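You operate a simulated robot arm through the tools that you are given. There is no shell and no other tool.

Carry out the task below with a simulated robot arm. There is one attempt and no reset: what you move stays moved.

Task
Fit the white dowel in its socket, then tap the proud yellow peg home.
Fine: lay the mallet back. Set down upright: square mallet.

Only the result counts: the job must be done as asked and must still hold three seconds after the hand-in. Knocking over, shifting, dropping, spilling or breaking anything else fails it.

Robot
A 6-joint arm with a two-finger parallel gripper, fixed in place. Base frame: the origin is on the floor under the middle of its stand, x ahead of it, y to its left, z up; the work surface is at about z = 800. Lengths are in mm, angles in rad, forces in N, time in s.
With the tool pointing down near the work surface it reaches from about 360 to 820 mm from the base axis. Its first joint turns from -2.897 to 2.897 rad. Payload 3.91 kg.
The TCP is the grasp point between the finger pads, 30 mm short of the fingertips. In the tool frame z runs along the fingers and y along their closing line. Largest opening 110 mm; finger width 20, thickness 10; the body of the gripper, 48 by 112 mm, starts 55 mm behind the TCP.
Orientation is that of the tool frame in the base frame, as a unit quaternion [w, x, y, z]. With the fingers straight down and closing along the base's y, the tool's x points along the base's -x, its y along +y and its z along -z.

Tools
- The arm moves only by the tool send_rows. Its argument "plan" is text: rows parted by semicolons, each of 7 numbers parted by spaces: the gripper command, from -1 (shut) to 1 (fully open), values between in proportion, then the shift along the tool's x, y, z in mm, then the turn, a rotation vector about the tool's x, y, z in rad. In form: claw dx dy dz ax ay az; .... A call has 1 to 20 rows; each row shifts and turns the commanded pose from where the row before left it, along the tool's axes as they then stand. Each row takes 0.2 s and may step no farther than 50 mm and 0.15 rad from the row before; otherwise, or with a gripper value out of range, the whole call is refused. Where a pose cannot be reached the arm comes as near as it can. A force on the tool above 90 N (or 10 N above the force at the start of the call, whichever is more), or a blocked arm, ends the call early, and 0.2 s more pass. Each finger travels about 45 mm/s and halts on what it meets, pressing with about 44 N; the grip force reading is that of the motor and also rises with nothing between the fingers. The clock runs only during rows and for 0.2 s after the last one: add rows that do not move to give the fingers time. The reply holds the time, the measured pose of the TCP, the force on the tool along the base axes, the opening and the grip force, in the units named above and with some noise, with the torque about the TCP (base axes, N m) and any sound that the robot's microphone picked up.
- Cameras (640 x 400 px; columns grow to the right, rows downward): "scene" is fixed at [50.8, -650.2, 1383.3]; the picture's right is [0.93, -0.36, 0.00], its down [-0.09, -0.24, -0.97] and it looks along [0.35, 0.90, -0.26] (base axes); focal length 349 px, centre (320, 200). "wrist" rides on the gripper at [77, 7, -115] in the tool frame; the picture's right is [-0.09, 1.00, 0.00], its down [-0.80, -0.07, -0.59] and it looks along [-0.59, -0.05, 0.80] (tool axes); focal length 270 px, centre (320, 200). There is no depth. A picture from a camera that has moved, and an enlarged one, comes with that camera's place and axes in the base frame and with its lens. The place of the scene camera against the robot may be out by one fixed shift of up to 12 mm in any direction.
- snapshot(camera): a new picture of that camera. No time passes.
- lift_body(by): slides the trunk up (or, below 0, down) by that many mm; the arm rides with it, the base frame stays. It gives what a move gives, with no picture.
- enlarge(camera, box): a new picture of the part [left, top, right, bottom] of that camera's present view, enlarged. No time passes.
- close_job(): hands the job in; it is judged then, once.

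Nothing tells you positions but the pictures and the camera data. Unless the task says otherwise, let go and move clear before handing in.

The tools are called after "Request:" as name(argument=value, ...) on one line, values as JSON. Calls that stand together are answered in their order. send_rows: Moves the arm, as the interface text tells. Its arguments: {"type":"object","properties":{"plan":{"type":"string"}},"required":["plan"]} The other tools are called the same way: lift_body (by) moves the trunk up or down; snapshot (camera) takes a picture; enlarge (camera, box) takes an enlarged picture of a part of a camera's view; close_job () hands the job in.

At the start:

```text
time: 0.0
ee_pos: [393.1, 195.3, 1219.3]
tcp_rot: [0.0, 0.0, 1.0, 0.0]
ft_force: [0.2, -0.4, -0.1]
torque: [0.01, 0.01, -0.01]
grip_width: 109.9
finger_force: 0.1
trunk travel left (down, up): [-500.0, 110.0]
```

scene: 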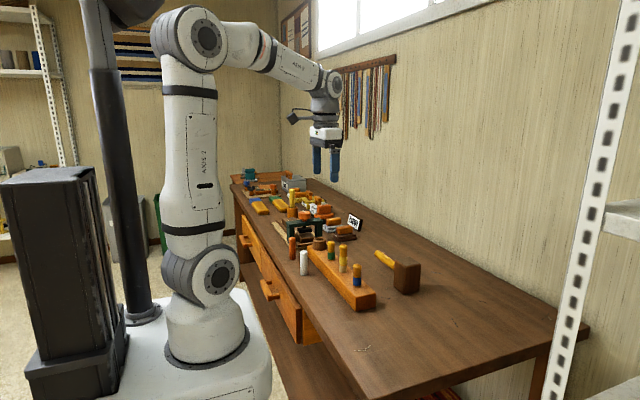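
wrist: 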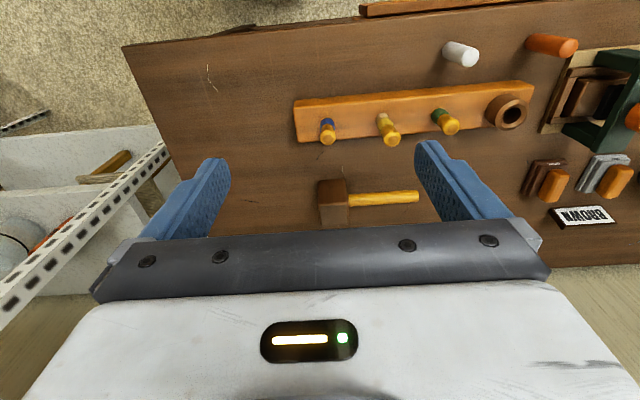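

I see a bench with a wooden rail carrying pegs (blue-banded, plain yellow, green-banded) and a ring socket, a white dowel standing near, an orange dowel, and a mallet. I'll take closer pictures before moving.

Request:
enlarge(camera="scene", box=[270, 170, 430, 320])

Request:
enlarge(camera="wrist", box=[280, 20, 640, 240])

```text
2.67 times, centred on (350, 245) of scene
camera zoom: at [50.8, -650.2, 1383.3], right [0.93, -0.36, 0.0], down [-0.09, -0.24, -0.97], along [0.35, 0.9, -0.26], focal length 930 px, centre (240, 80)
```

zoom: 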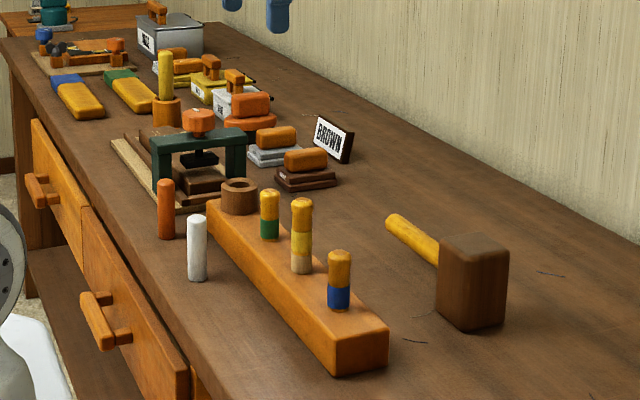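

```text
1.78 times, centred on (460, 130) of wrist
camera zoom: at [315.6, 203.2, 1333.9], right [0.09, 1.0, 0.0], down [0.8, -0.07, 0.59], along [0.59, -0.05, -0.8], focal length 480 px, centre (71, 324)
```

zoom: 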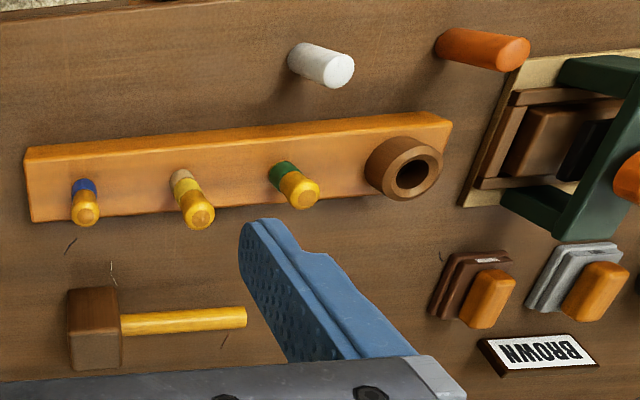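

The white dowel stands near (409, 424), the socket collar is near (504, 525), the proud yellow peg near (513, 310) and the mallet head near (660, 203). I'll move above the dowel for a better look.

Request:
send_rows(plan="1 -3 38 28 0 0 0;1 -3 38 28 0 0 0;1 -3 38 28 0 0 0;1 -3 38 28 0 0 0;1 -2 38 28 0 0 0;1 -2 39 29 0 0 0;1 0 0 0 0 0 0")

Request:
snapshot(camera="wrist")

Request:
snapshot(camera="scene")

```text
time: 1.6
ee_pos: [409.2, 426.6, 1049.6]
tcp_rot: [0.0, 0.0, 1.0, 0.001]
ft_force: [-0.7, 0.9, 0.5]
torque: [0.0, -0.01, 0.0]
grip_width: 109.8
finger_force: 0.1
trunk travel left (down, up): [-500.0, 110.0]
```

```text
taken
camera wrist: at [331.8, 433.0, 1164.3], right [0.09, 1.0, 0.0], down [0.8, -0.07, 0.59], along [0.59, -0.05, -0.8], focal length 270 px, centre (320, 200)
```

wrist: 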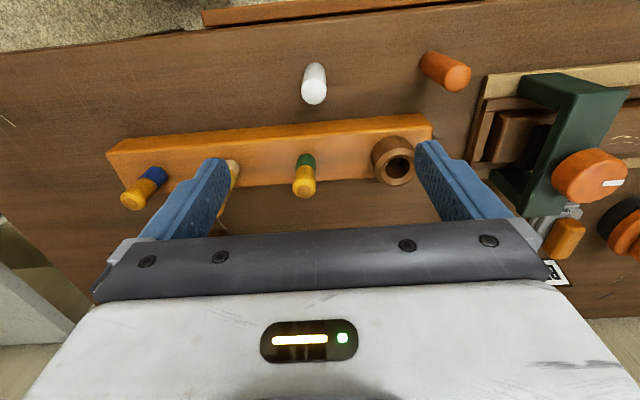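

```text
taken
```

scene: 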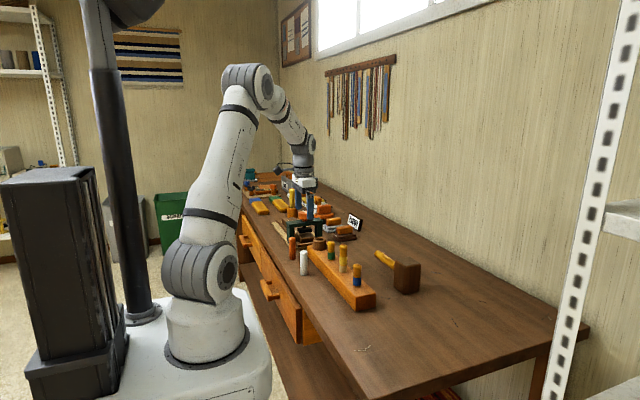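

Request:
enlarge(camera="wrist", box=[240, 40, 480, 190])

Request:
enlarge(camera="wrist", box=[90, 100, 330, 250])

Request:
enlarge(camera="scene", box=[280, 225, 380, 315])

```text
2.67 times, centred on (360, 115) of wrist
camera zoom: at [331.8, 433.0, 1164.3], right [0.09, 1.0, 0.0], down [0.8, -0.07, 0.59], along [0.59, -0.05, -0.8], focal length 721 px, centre (213, 427)
```

zoom: 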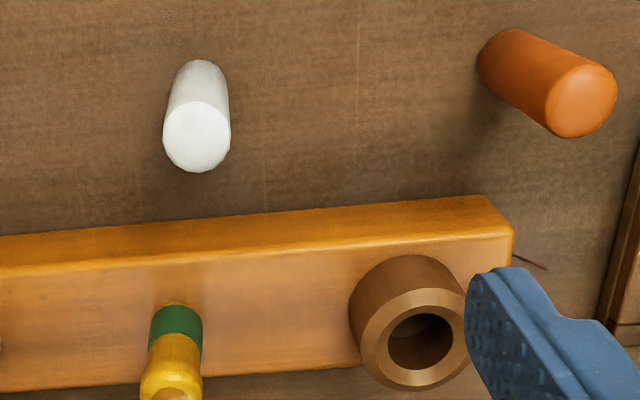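

```text
2.67 times, centred on (210, 175) of wrist
camera zoom: at [331.8, 433.0, 1164.3], right [0.09, 1.0, 0.0], down [0.8, -0.07, 0.59], along [0.59, -0.05, -0.8], focal length 721 px, centre (613, 267)
```

zoom: 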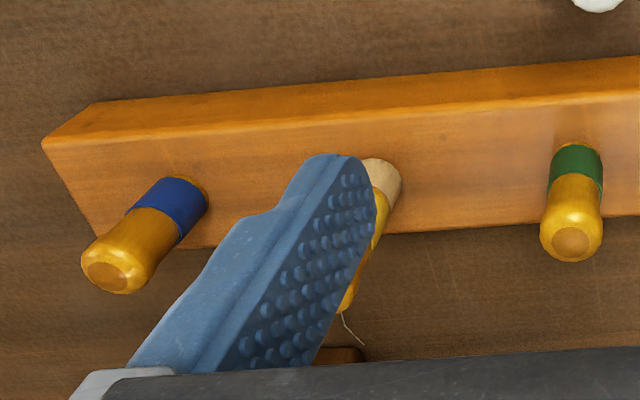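

```text
4.44 times, centred on (330, 270) of scene
camera zoom: at [50.8, -650.2, 1383.3], right [0.93, -0.36, 0.0], down [-0.09, -0.24, -0.97], along [0.35, 0.9, -0.26], focal length 1549 px, centre (276, -111)
```

zoom: 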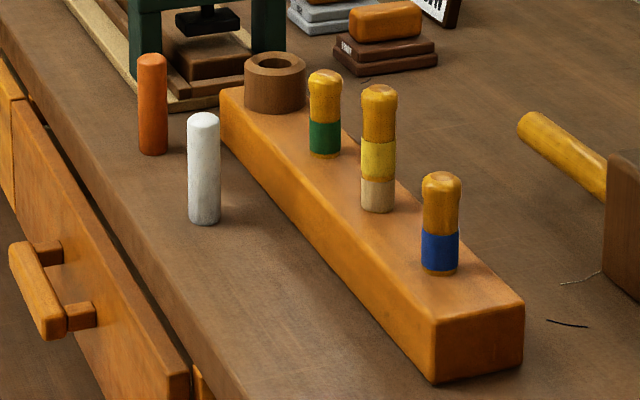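

The white dowel looks about 25 mm across and 85 mm tall at about (403.5, 420.5), and the yellow peg shows its bare shank above the rail. Next I'll look at the socket from closer above.

Request:
send_rows(plan="1 -24 22.4 12.4 0 0 0;1 -24 22.4 12.4 0 0 0;1 -24 22.4 12.4 0 0 0;1 -24 22.4 12.4 0 0 0;1 0 0 0 0 0 0")

Request:
snapshot(camera="wrist")

Request:
enlarge(camera="wrist", box=[240, 40, 400, 140])

```text
time: 2.8
ee_pos: [506.5, 516.2, 999.7]
tcp_rot: [-0.001, 0.0, 1.0, 0.0]
ft_force: [-0.7, 0.4, -1.0]
torque: [0.04, -0.01, -0.01]
grip_width: 110.0
finger_force: 0.0
trunk travel left (down, up): [-500.0, 110.0]
```

```text
taken
camera wrist: at [428.9, 523.4, 1114.4], right [0.09, 1.0, 0.0], down [0.8, -0.07, 0.59], along [0.59, -0.05, -0.8], focal length 270 px, centre (320, 200)
```

wrist: 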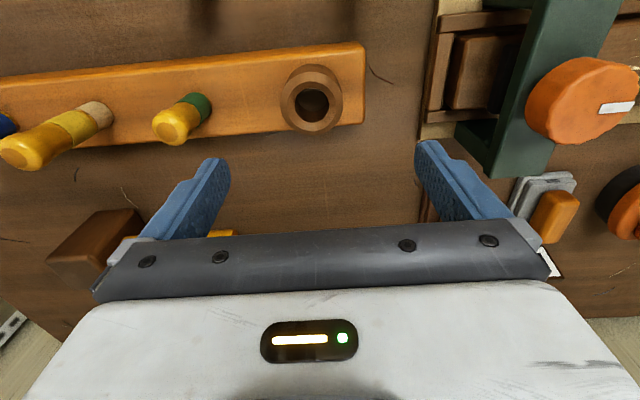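

```text
4.00 times, centred on (320, 90) of wrist
camera zoom: at [428.9, 523.4, 1114.4], right [0.09, 1.0, 0.0], down [0.8, -0.07, 0.59], along [0.59, -0.05, -0.8], focal length 1081 px, centre (320, 640)
```

zoom: 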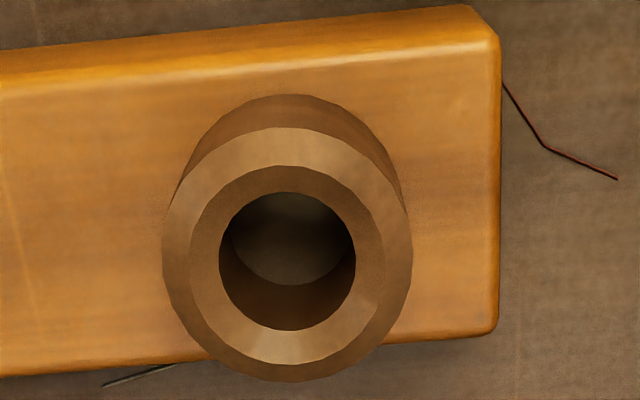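

The socket collar is centred near (502, 509), with its top near z 877, a bore of about 30 mm and a floor near z 847. I'll go back above the dowel and check its position before descending.

Request:
send_rows(plan="1 34.3 -31.9 0 0 0 0;1 34.3 -31.9 0 0 0 0;1 34.4 -31.9 0 0 0 0;1 0 0 0 0 0 0;1 0 0 0 0 0 0")

Request:
snapshot(camera="wrist")

Request:
enlarge(camera="wrist", box=[240, 40, 400, 140])

```text
time: 4.0
ee_pos: [401.6, 420.1, 1000.3]
tcp_rot: [0.0, 0.0, 1.0, 0.001]
ft_force: [-0.2, 0.1, 0.1]
torque: [0.0, 0.0, 0.02]
grip_width: 110.1
finger_force: 0.0
trunk travel left (down, up): [-500.0, 110.0]
```

```text
taken
camera wrist: at [324.6, 427.8, 1115.0], right [0.09, 1.0, 0.0], down [0.8, -0.07, 0.59], along [0.59, -0.05, -0.8], focal length 270 px, centre (320, 200)
```

wrist: 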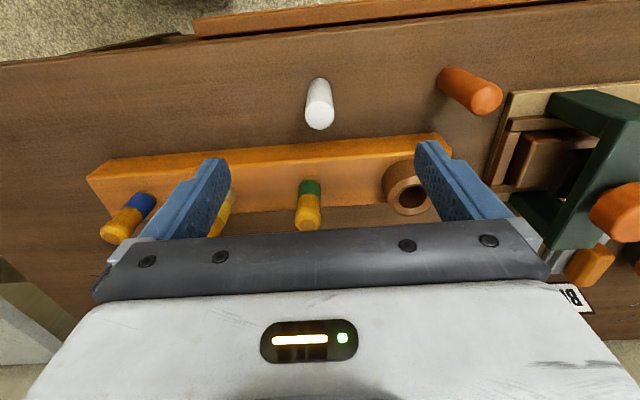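

```text
4.00 times, centred on (320, 90) of wrist
camera zoom: at [324.6, 427.8, 1115.0], right [0.09, 1.0, 0.0], down [0.8, -0.07, 0.59], along [0.59, -0.05, -0.8], focal length 1081 px, centre (320, 640)
```

zoom: 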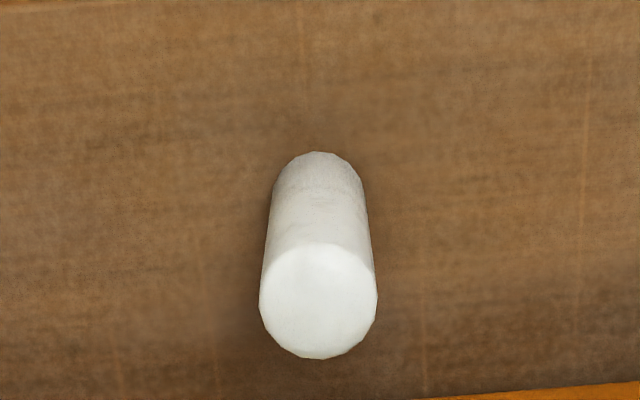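

The dowel sits about 3 mm ahead of the TCP in x and is nearly centred in y. I'll descend with the gripper open and check the alignment before closing.

Request:
send_rows(plan="1 -3 -0.5 30 0 0 0;1 0 0 40 0 0 0;1 0 0 34 0 0 0;1 0 0 20 0 0 0;1 0 0 10 0 0 0;1 0 0 0 0 0 0")

Request:
snapshot(camera="wrist")

```text
time: 5.4
ee_pos: [404.2, 420.5, 866.1]
tcp_rot: [0.0, 0.0, 1.0, 0.0]
ft_force: [0.4, -0.3, -0.1]
torque: [0.01, 0.01, 0.01]
grip_width: 110.3
finger_force: 0.0
trunk travel left (down, up): [-500.0, 110.0]
```

```text
taken
camera wrist: at [326.9, 426.6, 980.0], right [0.09, 1.0, 0.0], down [0.8, -0.07, 0.59], along [0.59, -0.05, -0.8], focal length 270 px, centre (320, 200)
```

wrist: 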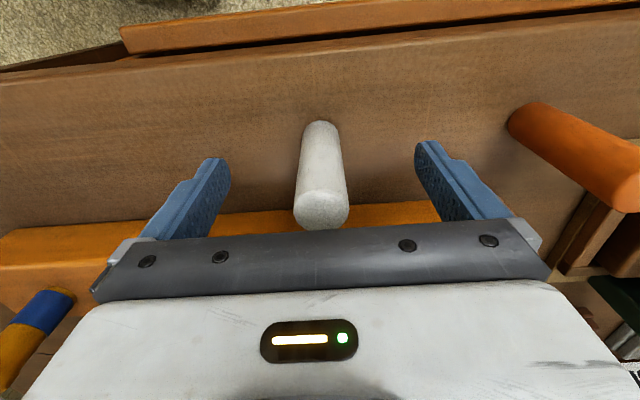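

The dowel is centred between the fingers and aligned in x, so I'm closing on it.

Request:
send_rows(plan="-1 0 0 0 0 0 0;-1 0 0 0 0 0 0;-1 0 0 0 0 0 0;-1 0 0 0 0 0 0;-1 0 0 0 0 0 0;-1 0 0 0 0 0 0;-1 0 0 0 0 0 0;-1 0 0 0 0 0 0")

Request:
snapshot(camera="wrist")

```text
time: 7.2
ee_pos: [404.5, 420.8, 867.2]
tcp_rot: [0.0, 0.0, 1.0, 0.001]
ft_force: [0.4, 0.4, -0.7]
torque: [-0.01, 0.03, 0.02]
grip_width: 23.9
finger_force: 45.0
trunk travel left (down, up): [-500.0, 110.0]
```

```text
taken
camera wrist: at [326.9, 426.6, 980.2], right [0.09, 1.0, 0.0], down [0.8, -0.07, 0.59], along [0.59, -0.05, -0.8], focal length 270 px, centre (320, 200)
```

wrist: 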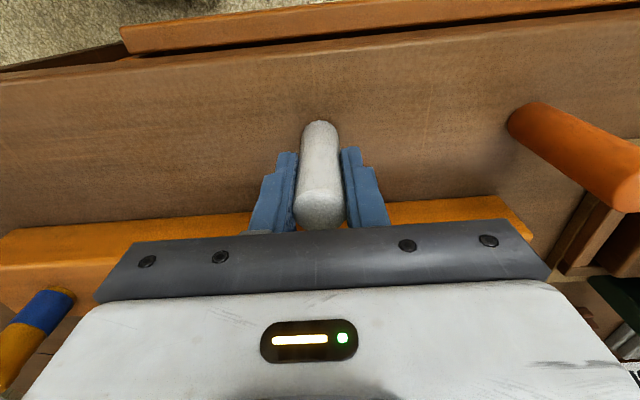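

The grip holds at 24 mm. I'll lift straight up, carry the dowel over the socket and check the alignment from there.

Request:
send_rows(plan="-1 0 0 -10 0 0 0;-1 0 0 -40 0 0 0;-1 0 0 -40 0 0 0;-1 0 0 -40 0 0 0;-1 0 0 0 0 0 0;-1 -32 29.8 0 0 0 0;-1 -32 29.8 0 0 0 0;-1 -32 29.7 0 0 0 0;-1 0 0 0 0 0 0;-1 0 0 0 0 0 0")

Request:
snapshot(camera="wrist")

Request:
enlarge(camera="wrist", box=[240, 40, 400, 240])

Request:
enlarge(camera="scene", box=[270, 170, 390, 290])

```text
time: 9.4
ee_pos: [501.0, 506.0, 997.5]
tcp_rot: [0.0, 0.0, 1.0, 0.0]
ft_force: [0.1, -0.6, -1.0]
torque: [0.01, 0.0, 0.0]
grip_width: 24.0
finger_force: 43.7
trunk travel left (down, up): [-500.0, 110.0]
```

```text
taken
camera wrist: at [423.9, 513.2, 1111.2], right [0.09, 1.0, 0.0], down [0.8, -0.07, 0.59], along [0.59, -0.05, -0.8], focal length 270 px, centre (320, 200)
```

wrist: 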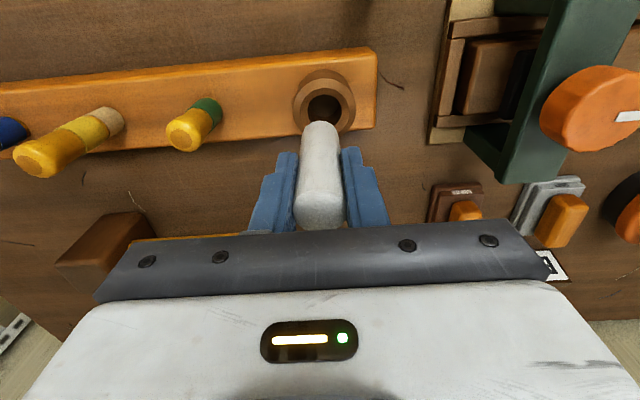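

```text
2.00 times, centred on (320, 140) of wrist
camera zoom: at [423.9, 513.2, 1111.2], right [0.09, 1.0, 0.0], down [0.8, -0.07, 0.59], along [0.59, -0.05, -0.8], focal length 541 px, centre (320, 320)
```

zoom: 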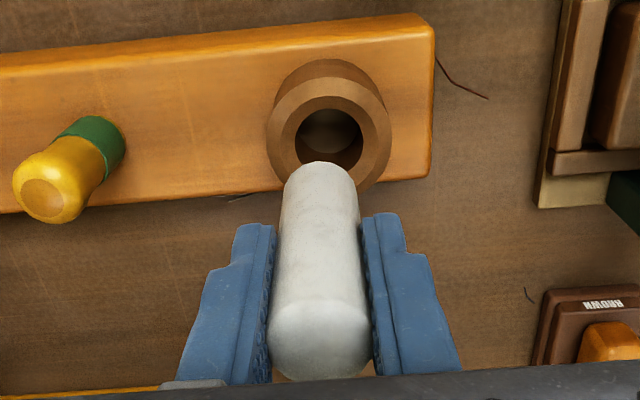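

```text
3.33 times, centred on (330, 230) of scene
camera zoom: at [50.8, -650.2, 1383.3], right [0.93, -0.36, 0.0], down [-0.09, -0.24, -0.97], along [0.35, 0.9, -0.26], focal length 1162 px, centre (287, 100)
```

zoom: 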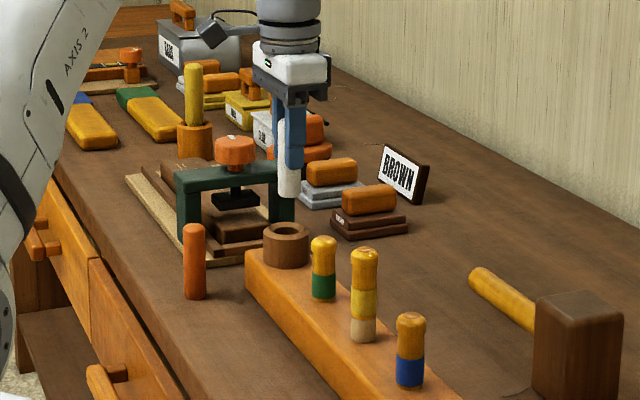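

The dowel hangs straight, and the socket is about 1.4 mm ahead in x and 3.6 mm to +y. I'll correct that, lower to just above the collar and check again.

Request:
send_rows(plan="-1 -1.4 3.6 0 0 0 0;-1 0 0 20 0 0 0;-1 0 0 18 0 0 0;-1 0 0 0 0 0 0;-1 0 0 0 0 0 0")

Request:
enlarge(camera="wrist", box=[240, 40, 400, 240])

Request:
enlarge(camera="scene", box=[280, 200, 360, 260])

```text
time: 10.6
ee_pos: [502.9, 509.8, 959.1]
tcp_rot: [0.001, -0.001, 1.0, 0.0]
ft_force: [-0.1, 0.2, 0.4]
torque: [-0.02, 0.02, -0.01]
grip_width: 23.8
finger_force: 44.1
trunk travel left (down, up): [-500.0, 110.0]
```

```text
2.00 times, centred on (320, 140) of wrist
camera zoom: at [425.4, 517.3, 1073.3], right [0.09, 1.0, 0.0], down [0.8, -0.07, 0.59], along [0.59, -0.05, -0.8], focal length 541 px, centre (320, 320)
```

zoom: 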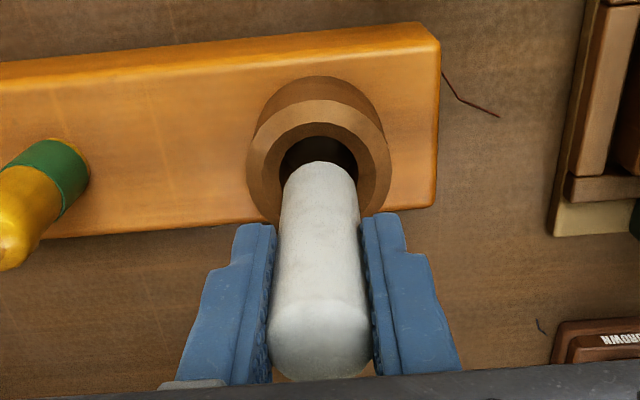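

```text
6.67 times, centred on (320, 230) of scene
camera zoom: at [50.8, -650.2, 1383.3], right [0.93, -0.36, 0.0], down [-0.09, -0.24, -0.97], along [0.35, 0.9, -0.26], focal length 2324 px, centre (320, 0)
```

zoom: 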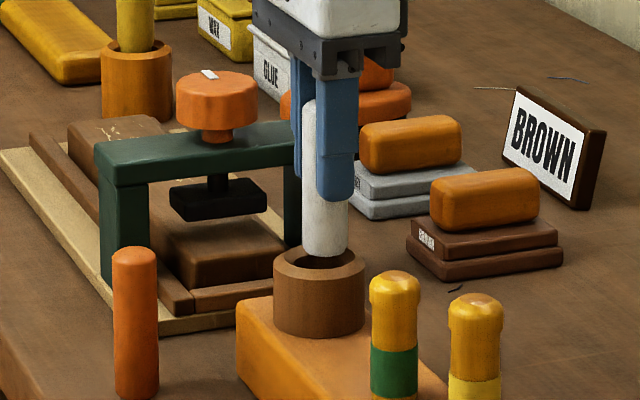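

Request:
enlarge(camera="scene", box=[305, 215, 335, 245])

Request:
enlarge(camera="wrist", box=[290, 70, 350, 160])

```text
13.33 times, centred on (320, 230) of scene
camera zoom: at [50.8, -650.2, 1383.3], right [0.93, -0.36, 0.0], down [-0.09, -0.24, -0.97], along [0.35, 0.9, -0.26], focal length 4648 px, centre (320, -200)
```

zoom: 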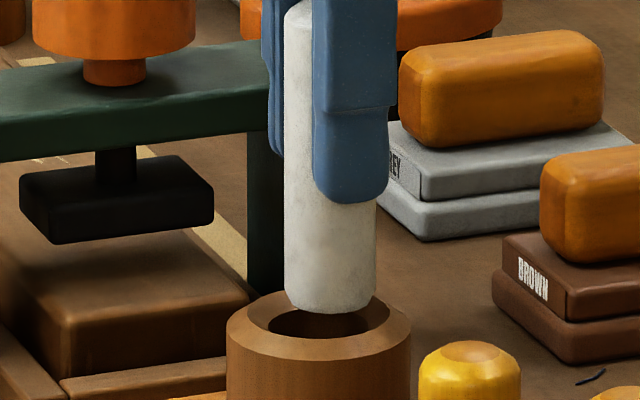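

```text
4.44 times, centred on (320, 115) of wrist
camera zoom: at [425.4, 517.3, 1073.3], right [0.09, 1.0, 0.0], down [0.8, -0.07, 0.59], along [0.59, -0.05, -0.8], focal length 1201 px, centre (320, 578)
```

zoom: 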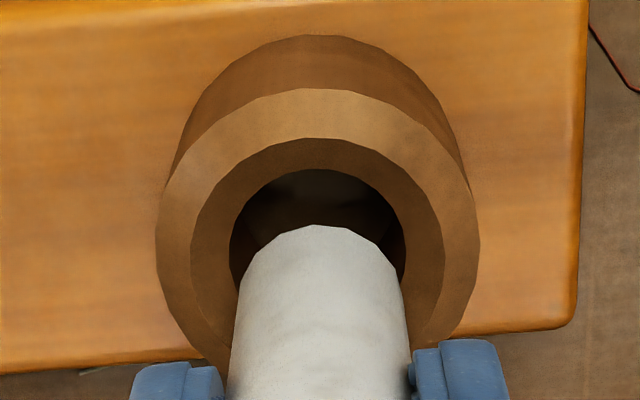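

The scene view shows the dowel about 3 mm too far in +x, and the wrist rows agree once the collar top is put near z 883. I'll correct and check again.

Request:
send_rows(plan="-1 3.2 -0.3 0 0 0 0;-1 0 0 3 0 0 0;-1 0 0 0 0 0 0;-1 0 0 0 0 0 0")

Request:
enlarge(camera="scene", box=[305, 215, 335, 245])

Request:
enlarge(camera="wrist", box=[290, 70, 350, 160])

```text
time: 11.6
ee_pos: [499.4, 511.1, 955.6]
tcp_rot: [0.001, 0.0, 1.0, -0.001]
ft_force: [0.3, 0.5, -0.3]
torque: [0.02, 0.02, -0.03]
grip_width: 23.9
finger_force: 44.0
trunk travel left (down, up): [-500.0, 110.0]
```

```text
13.33 times, centred on (320, 230) of scene
camera zoom: at [50.8, -650.2, 1383.3], right [0.93, -0.36, 0.0], down [-0.09, -0.24, -0.97], along [0.35, 0.9, -0.26], focal length 4648 px, centre (320, -200)
```

zoom: 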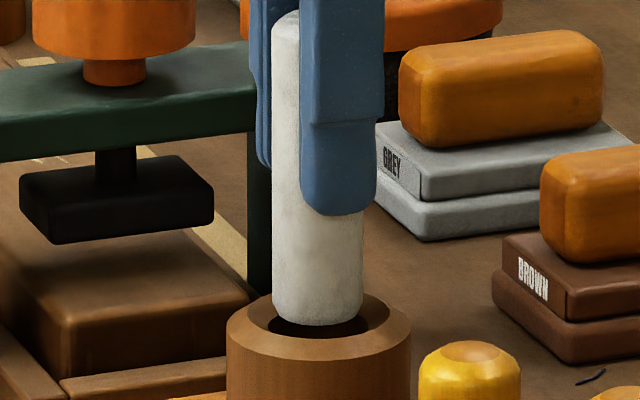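

```text
4.44 times, centred on (320, 115) of wrist
camera zoom: at [421.9, 517.9, 1070.0], right [0.09, 1.0, 0.0], down [0.8, -0.07, 0.59], along [0.59, -0.05, -0.8], focal length 1201 px, centre (320, 578)
```

zoom: 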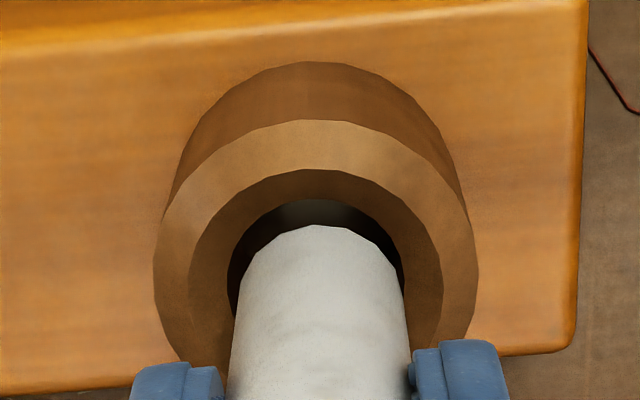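

Only sub-millimetre offsets remain. I'll trim them and start lowering slowly into the bore.

Request:
send_rows(plan="-1 -0.3 -0.7 0 0 0 0;-1 0 0 4 0 0 0;-1 0 0 4 0 0 0;-1 0 0 4 0 0 0;-1 0 0 0 0 0 0")

Request:
enlarge(camera="scene", box=[305, 215, 335, 245])

Request:
enlarge(camera="wrist", box=[290, 70, 350, 160])

```text
time: 12.8
ee_pos: [500.1, 510.3, 943.6]
tcp_rot: [0.0, 0.0, 1.0, 0.0]
ft_force: [-0.7, -0.3, -0.6]
torque: [0.03, -0.02, -0.02]
grip_width: 23.6
finger_force: 43.8
trunk travel left (down, up): [-500.0, 110.0]
```

```text
13.33 times, centred on (320, 230) of scene
camera zoom: at [50.8, -650.2, 1383.3], right [0.93, -0.36, 0.0], down [-0.09, -0.24, -0.97], along [0.35, 0.9, -0.26], focal length 4648 px, centre (320, -200)
```

zoom: 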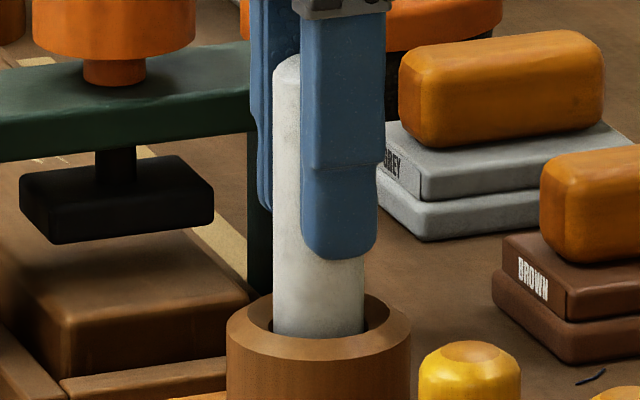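

```text
4.44 times, centred on (320, 115) of wrist
camera zoom: at [421.9, 517.3, 1057.2], right [0.09, 1.0, 0.0], down [0.8, -0.07, 0.59], along [0.59, -0.05, -0.8], focal length 1201 px, centre (320, 578)
```

zoom: 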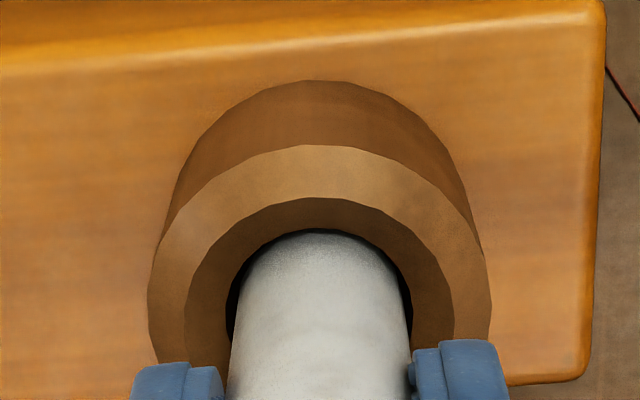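

The dowel is entering the bore with no contact force. I'll keep lowering in small steps and watch the force.

Request:
send_rows(plan="-1 0 0 4 0 0 0;-1 0 0 4 0 0 0;-1 0 0 4 0 0 0;-1 0 0 4 0 0 0;-1 0 0 0 0 0 0")

Request:
enlarge(camera="scene", box=[305, 215, 335, 245])

```text
time: 14.0
ee_pos: [500.8, 510.6, 927.0]
tcp_rot: [0.0, 0.0, 1.0, -0.001]
ft_force: [-0.6, 0.0, -0.7]
torque: [-0.04, 0.0, -0.04]
grip_width: 23.8
finger_force: 43.9
trunk travel left (down, up): [-500.0, 110.0]
```

```text
13.33 times, centred on (320, 230) of scene
camera zoom: at [50.8, -650.2, 1383.3], right [0.93, -0.36, 0.0], down [-0.09, -0.24, -0.97], along [0.35, 0.9, -0.26], focal length 4648 px, centre (320, -200)
```

zoom: 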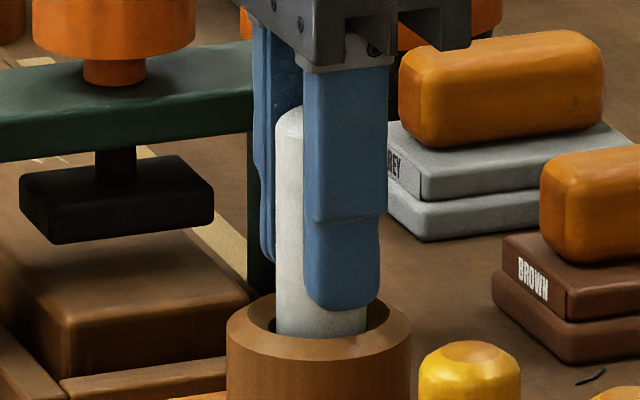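

The dowel is well inside the bore with no contact force yet. I'll continue in 2 mm steps toward the floor, keeping the fingertips above the collar.

Request:
send_rows(plan="-1 0 0 2 0 0 0;-1 0 0 2 0 0 0;-1 0 0 1.5 0 0 0;-1 0 0 0 0 0 0")

Request:
enlarge(camera="scene", box=[305, 215, 335, 245])

```text
time: 15.0
ee_pos: [501.2, 510.0, 921.7]
tcp_rot: [-0.001, 0.0, 1.0, 0.0]
ft_force: [-1.1, -0.3, 0.0]
torque: [0.02, 0.03, 0.04]
grip_width: 23.8
finger_force: 44.0
trunk travel left (down, up): [-500.0, 110.0]
```

```text
13.33 times, centred on (320, 230) of scene
camera zoom: at [50.8, -650.2, 1383.3], right [0.93, -0.36, 0.0], down [-0.09, -0.24, -0.97], along [0.35, 0.9, -0.26], focal length 4648 px, centre (320, -200)
```

zoom: 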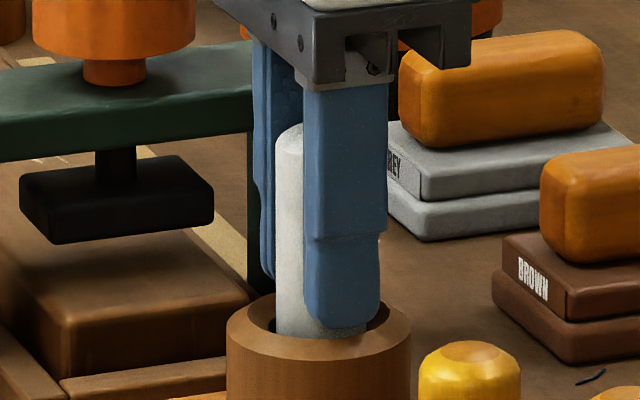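

Request:
send_rows(plan="-1 0 0 1 0 0 0;-1 0 0 1 0 0 0;-1 0 0 1 0 0 0;-1 0 0 0 0 0 0")

Request:
enlarge(camera="scene", box=[305, 215, 335, 245])

Request:
enlarge(camera="wrist", box=[270, 70, 370, 230])

```text
time: 16.0
ee_pos: [499.2, 510.7, 922.2]
tcp_rot: [0.001, 0.001, 1.0, 0.001]
ft_force: [0.7, -0.9, 14.9]
torque: [-0.08, -0.04, -0.03]
grip_width: 23.5
finger_force: 43.9
trunk travel left (down, up): [-500.0, 110.0]
```

```text
13.33 times, centred on (320, 230) of scene
camera zoom: at [50.8, -650.2, 1383.3], right [0.93, -0.36, 0.0], down [-0.09, -0.24, -0.97], along [0.35, 0.9, -0.26], focal length 4648 px, centre (320, -200)
```

zoom: 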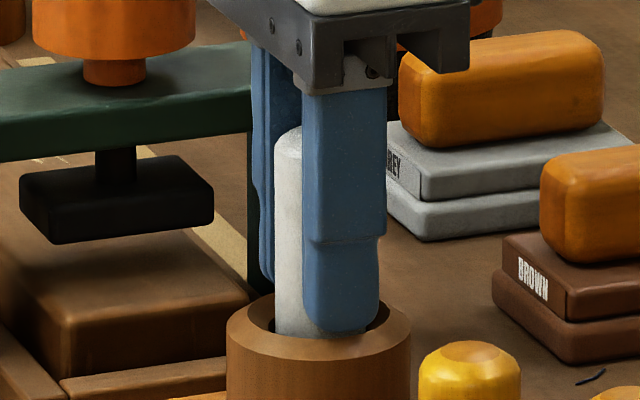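

```text
2.50 times, centred on (320, 150) of wrist
camera zoom: at [422.2, 517.1, 1035.3], right [0.09, 1.0, 0.0], down [0.8, -0.07, 0.6], along [0.59, -0.05, -0.8], focal length 676 px, centre (320, 325)
```

zoom: 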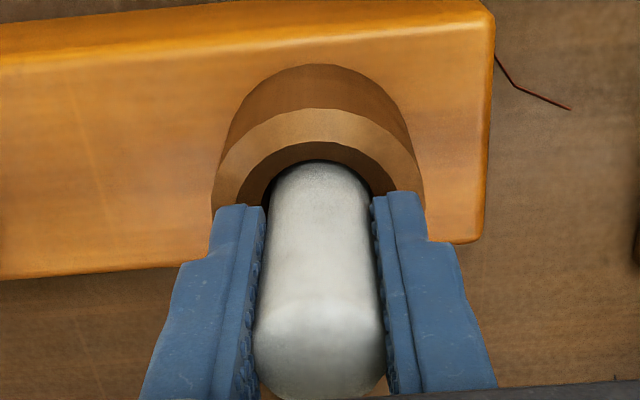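

Contact came at about 15 N, close to the estimated floor depth, so the dowel is seated. I'll relieve the force, release, and check before moving away.

Request:
send_rows(plan="-1 0 0 -1 0 0 0;-0.1 0 0 0 0 0 0;-0.1 0 0 0 0 0 0;-0.1 0 0 0 0 0 0;-0.1 0 0 0 0 0 0")

Request:
enlarge(camera="scene", box=[305, 215, 335, 245])

```text
time: 17.2
ee_pos: [499.8, 510.1, 919.9]
tcp_rot: [0.0, 0.0, 1.0, 0.0]
ft_force: [0.0, 0.0, 0.2]
torque: [-0.03, 0.02, -0.01]
grip_width: 49.2
finger_force: 0.0
trunk travel left (down, up): [-500.0, 110.0]
```

```text
13.33 times, centred on (320, 230) of scene
camera zoom: at [50.8, -650.2, 1383.3], right [0.93, -0.36, 0.0], down [-0.09, -0.24, -0.97], along [0.35, 0.9, -0.26], focal length 4648 px, centre (320, -200)
```

zoom: 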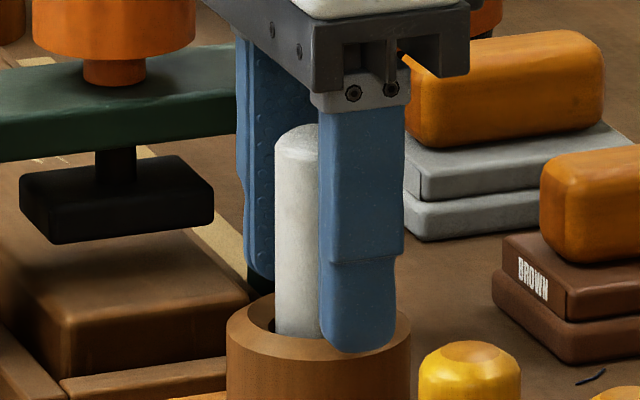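

The dowel is free and standing in the socket. I'll lift straight up and look.

Request:
send_rows(plan="-0.1 0 0 -20 0 0 0;-0.1 0 0 -40 0 0 0;-0.1 0 0 -40 0 0 0;-0.1 0 0 -30 0 0 0;-0.1 0 0 0 0 0 0")

Request:
snapshot(camera="wrist")

Request:
enlarge(camera="scene", box=[290, 210, 390, 300])

```text
time: 18.4
ee_pos: [499.9, 510.8, 1050.5]
tcp_rot: [0.0, 0.0, 1.0, 0.0]
ft_force: [-0.6, 0.3, 0.0]
torque: [0.01, 0.01, -0.01]
grip_width: 49.7
finger_force: 0.0
trunk travel left (down, up): [-500.0, 110.0]
```

```text
taken
camera wrist: at [422.3, 518.3, 1164.6], right [0.09, 1.0, 0.0], down [0.8, -0.07, 0.59], along [0.59, -0.05, -0.8], focal length 270 px, centre (320, 200)
```

wrist: 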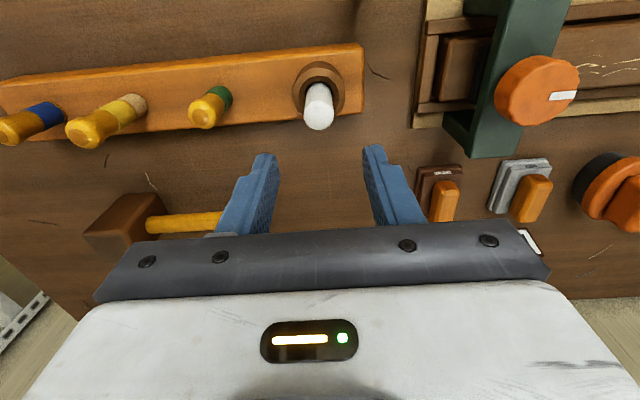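

```text
4.44 times, centred on (340, 255) of scene
camera zoom: at [50.8, -650.2, 1383.3], right [0.93, -0.36, 0.0], down [-0.09, -0.24, -0.97], along [0.35, 0.9, -0.26], focal length 1549 px, centre (231, -44)
```

zoom: 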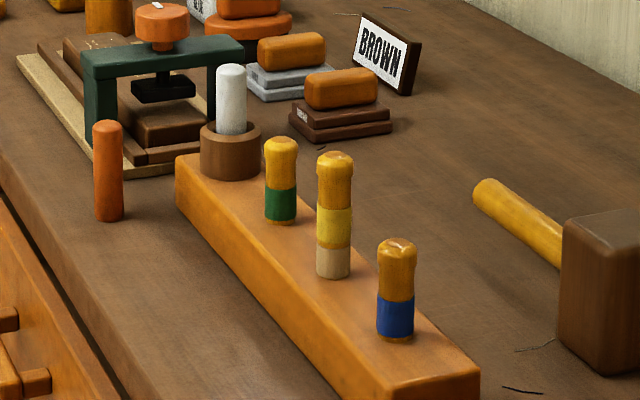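

The white dowel is seated upright in the collar. The yellow peg stands about 27 mm higher than its neighbours, so next I'll look at the mallet from above.

Request:
send_rows(plan="0.5 -22.9 -35.7 0 0 0 0;0.5 -22.9 -35.7 0 0 0 0;0.5 -22.9 -35.7 0 0 0 0;0.5 -22.9 -35.7 0 0 0 0;0.5 -22.9 -35.7 0 0 0 0;0.5 -22.9 -35.7 0 0 0 0;0.5 -22.9 -35.7 0 0 0 0;0.5 0 0 0 0 0 0;0.5 0 0 0 0 0 0")

Request:
snapshot(camera="wrist")

Request:
enlarge(camera="wrist", box=[200, 60, 440, 230])

Request:
enlarge(camera="scene", box=[360, 235, 440, 305])

```text
time: 20.4
ee_pos: [661.7, 259.6, 1049.6]
tcp_rot: [0.0, 0.0, 1.0, -0.001]
ft_force: [-0.4, 0.1, 1.1]
torque: [0.0, 0.0, 0.01]
grip_width: 82.6
finger_force: 0.0
trunk travel left (down, up): [-500.0, 110.0]
```

```text
taken
camera wrist: at [583.7, 267.0, 1163.5], right [0.09, 1.0, 0.0], down [0.8, -0.07, 0.59], along [0.59, -0.05, -0.8], focal length 270 px, centre (320, 200)
```

wrist: 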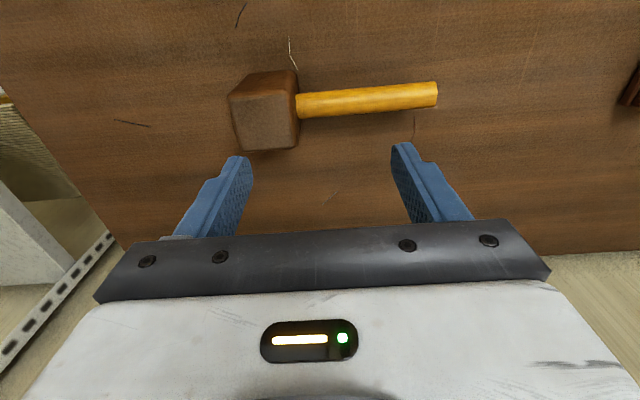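

```text
2.35 times, centred on (320, 145) of wrist
camera zoom: at [583.7, 267.0, 1163.5], right [0.09, 1.0, 0.0], down [0.8, -0.07, 0.59], along [0.59, -0.05, -0.8], focal length 636 px, centre (320, 329)
```

zoom: 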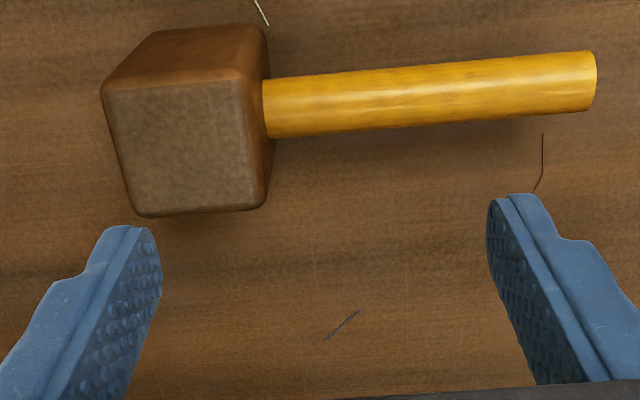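

```text
5.71 times, centred on (400, 270) of scene
camera zoom: at [50.8, -650.2, 1383.3], right [0.93, -0.36, 0.0], down [-0.09, -0.24, -0.97], along [0.35, 0.9, -0.26], focal length 1992 px, centre (-137, -200)
```

zoom: 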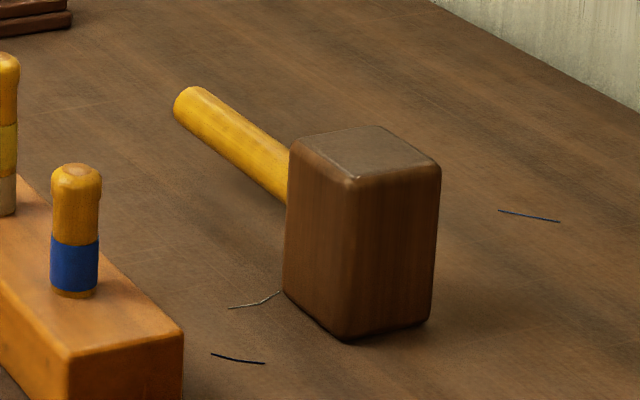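

The mallet head is about 58 × 58 × 97 mm, centred near (679.5, 200.5), with its handle running along +y at z 850. I'll grip the head from above across x, so I'll move over it and turn the tool 90°.

Request:
send_rows(plan="1 -9 -29.5 0 0 0 0;1 -9 -29.5 0 0 0 0;1 0 0 0 0 0 -0.1428;1 0 0 0 0 0 -0.1428;1 0 0 0 0 0 -0.1428;1 0 0 0 0 0 -0.1428;1 0 0 0 0 0 -0.1428;1 0 0 0 0 0 -0.1428;1 0 0 0 0 0 -0.1428;1 0 0 0 0 0 -0.1428;1 0 0 0 0 0 -0.1428;1 0 0 0 0 0 -0.1428;1 0 0 0 0 0 -0.1428;1 0 0 0 0 0 0;1 0 0 0 0 0 0")

Request:
snapshot(camera="wrist")

Request:
enlarge(camera="wrist", box=[240, 60, 400, 220])

```text
time: 23.6
ee_pos: [677.6, 200.2, 1050.2]
tcp_rot: [-0.001, -0.707, 0.707, 0.0]
ft_force: [-0.3, -0.5, 0.3]
torque: [-0.01, -0.03, 0.03]
grip_width: 110.0
finger_force: 0.0
trunk travel left (down, up): [-500.0, 110.0]
```

```text
taken
camera wrist: at [671.0, 124.4, 1164.3], right [-1.0, 0.09, 0.0], down [0.07, 0.8, 0.59], along [0.05, 0.59, -0.8], focal length 270 px, centre (320, 200)
```

wrist: 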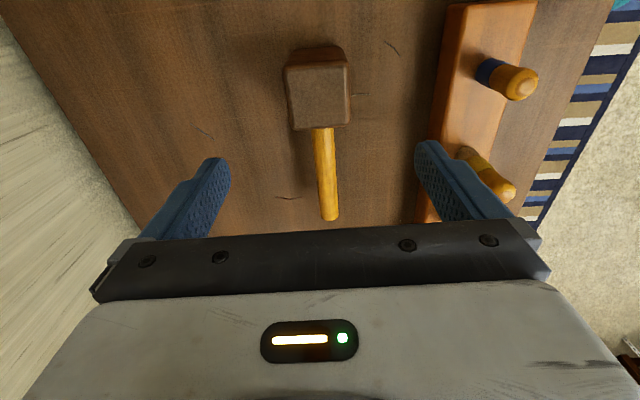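

```text
2.50 times, centred on (320, 140) of wrist
camera zoom: at [671.0, 124.4, 1164.3], right [-1.0, 0.09, 0.0], down [0.07, 0.8, 0.59], along [0.05, 0.59, -0.8], focal length 676 px, centre (320, 350)
```

zoom: 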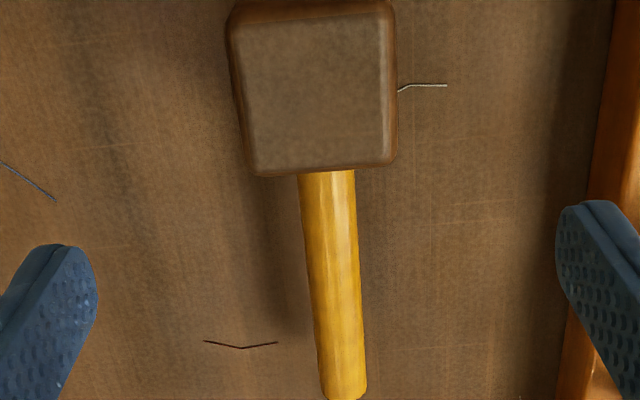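

The turn worked and the head is within about 1 mm of centre. I'll trim x and descend with the fingers straddling the head.

Request:
send_rows(plan="1 0 -1 40 0 0 0;1 0 0 45 0 0 0;1 0 0 45 0 0 0;1 0 0 35 0 0 0;1 0 0 20 0 0 0;1 0 0 0 0 0 0;1 0 0 0 0 0 0")

Request:
snapshot(camera="wrist")

Request:
enlarge(camera="scene", box=[350, 200, 450, 305])

```text
time: 25.2
ee_pos: [677.8, 201.7, 863.3]
tcp_rot: [0.0, -0.707, 0.707, 0.0]
ft_force: [0.0, 0.1, -0.6]
torque: [0.0, -0.01, 0.01]
grip_width: 109.9
finger_force: 0.1
trunk travel left (down, up): [-500.0, 110.0]
```

```text
taken
camera wrist: at [670.3, 125.0, 977.0], right [-1.0, 0.09, 0.0], down [0.07, 0.8, 0.59], along [0.05, 0.59, -0.8], focal length 270 px, centre (320, 200)
```

wrist: 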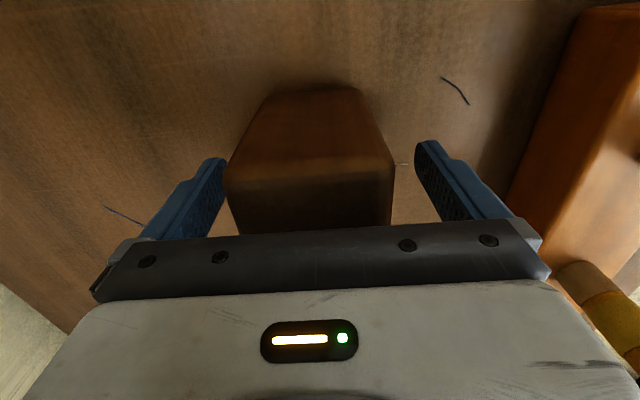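

```text
3.81 times, centred on (400, 252) of scene
camera zoom: at [50.8, -650.2, 1383.3], right [0.93, -0.36, 0.0], down [-0.09, -0.24, -0.97], along [0.35, 0.9, -0.26], focal length 1328 px, centre (15, 0)
```

zoom: 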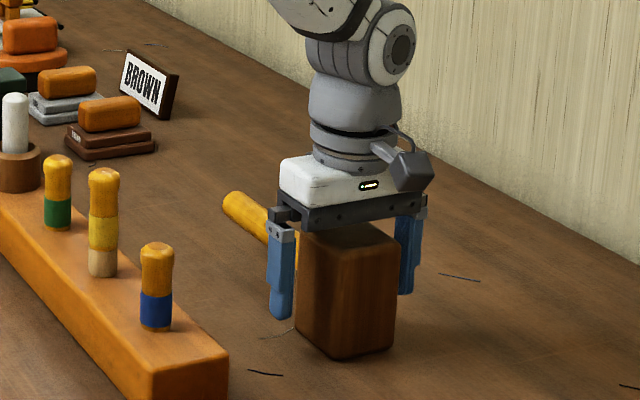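

The fingers straddle the head and there's a small gap left under the palm. I'll trim x by about 1 mm and go down in small steps, watching for palm contact.

Request:
send_rows(plan="1 0 -1.2 3 0 0 0;1 0 0 3 0 0 0;1 0 0 0 0 0 0")

Request:
enlarge(camera="scene", box=[380, 240, 430, 300])

```text
time: 26.0
ee_pos: [679.0, 201.7, 858.3]
tcp_rot: [0.0, -0.707, 0.708, 0.0]
ft_force: [-0.2, -0.4, 0.3]
torque: [0.01, -0.01, -0.02]
grip_width: 110.2
finger_force: 0.0
trunk travel left (down, up): [-500.0, 110.0]
```

```text
6.67 times, centred on (405, 270) of scene
camera zoom: at [50.8, -650.2, 1383.3], right [0.93, -0.36, 0.0], down [-0.09, -0.24, -0.97], along [0.35, 0.9, -0.26], focal length 2324 px, centre (-247, -267)
```

zoom: 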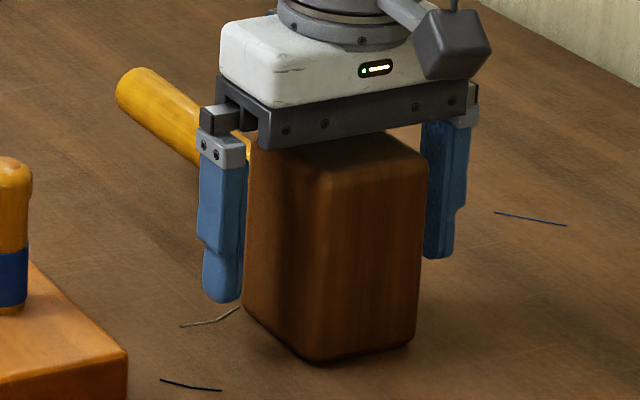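

Request:
send_rows(plan="1 0 0 2 0 0 0;1 0 0 2 0 0 0;1 0 0 0 0 0 0")

```text
time: 26.8
ee_pos: [679.8, 200.7, 853.6]
tcp_rot: [0.0, 0.707, -0.707, 0.0]
ft_force: [-0.6, 0.5, 0.2]
torque: [-0.02, 0.0, 0.0]
grip_width: 110.0
finger_force: 0.1
trunk travel left (down, up): [-500.0, 110.0]
```

Request:
send_rows(plan="1 0 0 1.5 0 0 0;1 0 0 1.5 0 0 0;1 0 0 0 0 0 0")

Request:
enlarge(camera="scene", box=[380, 240, 430, 300])

```text
time: 27.6
ee_pos: [680.2, 201.4, 851.0]
tcp_rot: [0.0, 0.707, -0.707, 0.001]
ft_force: [-0.2, -0.2, 0.3]
torque: [-0.02, 0.0, 0.02]
grip_width: 110.0
finger_force: 0.0
trunk travel left (down, up): [-500.0, 110.0]
```

```text
6.67 times, centred on (405, 270) of scene
camera zoom: at [50.8, -650.2, 1383.3], right [0.93, -0.36, 0.0], down [-0.09, -0.24, -0.97], along [0.35, 0.9, -0.26], focal length 2324 px, centre (-247, -267)
```

zoom: 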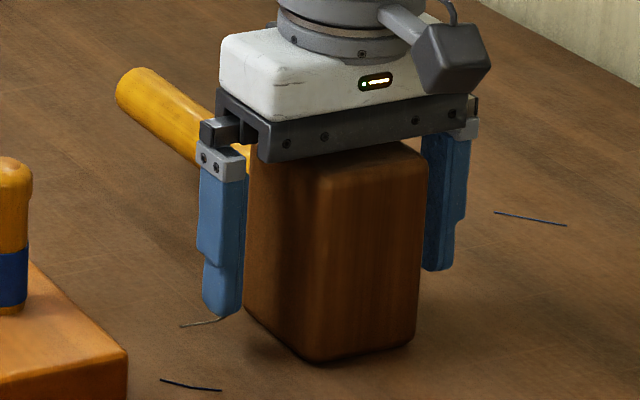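

There's about 8–9 mm between the palm and the head top. I'll go on down in small steps.

Request:
send_rows(plan="1 0 0 2 0 0 0;1 0 0 2 0 0 0;1 0 0 1.5 0 0 0;1 0 0 0 0 0 0")

Request:
enlarge(camera="scene", box=[380, 240, 430, 300])

```text
time: 28.6
ee_pos: [679.9, 202.4, 845.4]
tcp_rot: [0.0, -0.707, 0.707, 0.0]
ft_force: [-0.1, 0.0, 0.0]
torque: [0.0, -0.03, 0.0]
grip_width: 109.9
finger_force: 0.1
trunk travel left (down, up): [-500.0, 110.0]
```

```text
6.67 times, centred on (405, 270) of scene
camera zoom: at [50.8, -650.2, 1383.3], right [0.93, -0.36, 0.0], down [-0.09, -0.24, -0.97], along [0.35, 0.9, -0.26], focal length 2324 px, centre (-247, -267)
```

zoom: 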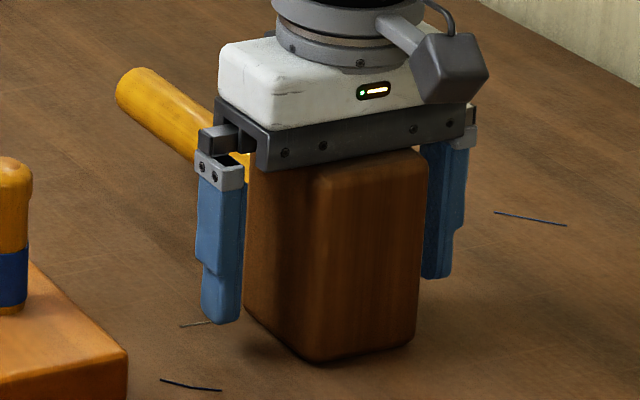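

The gap is down to a few mm. I'll go 1.5 mm lower and then close on the head.

Request:
send_rows(plan="1 0 0 1.5 0 0 0;1 0 0 0 0 0 0;-1 0 0 0 0 0 0;-1 0 0 0 0 0 0;-1 0 0 0 0 0 0;-1 0 0 0 0 0 0;-1 0 0 0 0 0 0;-1 0 0 0 0 0 0")

Request:
enlarge(camera="scene", box=[380, 240, 430, 300])

Request:
snapshot(camera="wrist")

```text
time: 30.4
ee_pos: [680.2, 201.1, 844.2]
tcp_rot: [-0.001, 0.708, -0.707, 0.0]
ft_force: [-1.7, -0.5, 0.4]
torque: [0.0, -0.03, 0.04]
grip_width: 63.9
finger_force: 43.9
trunk travel left (down, up): [-500.0, 110.0]
```

```text
6.67 times, centred on (405, 270) of scene
camera zoom: at [50.8, -650.2, 1383.3], right [0.93, -0.36, 0.0], down [-0.09, -0.24, -0.97], along [0.35, 0.9, -0.26], focal length 2324 px, centre (-247, -267)
```

zoom: 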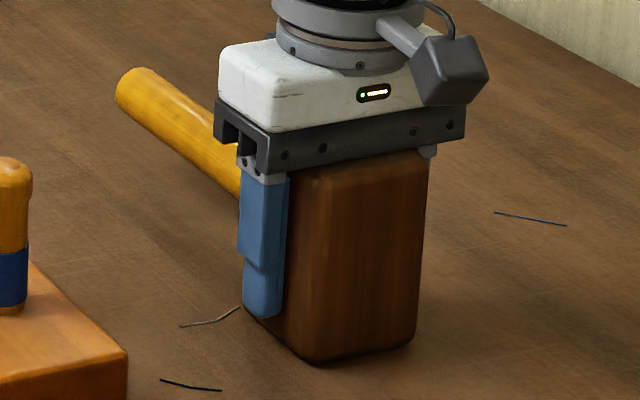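

```text
taken
camera wrist: at [672.7, 124.9, 959.2], right [-1.0, 0.09, 0.0], down [0.07, 0.8, 0.59], along [0.05, 0.59, -0.8], focal length 270 px, centre (320, 200)
```

wrist: 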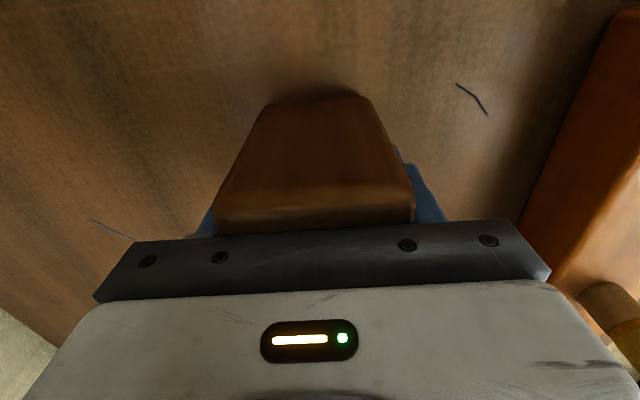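

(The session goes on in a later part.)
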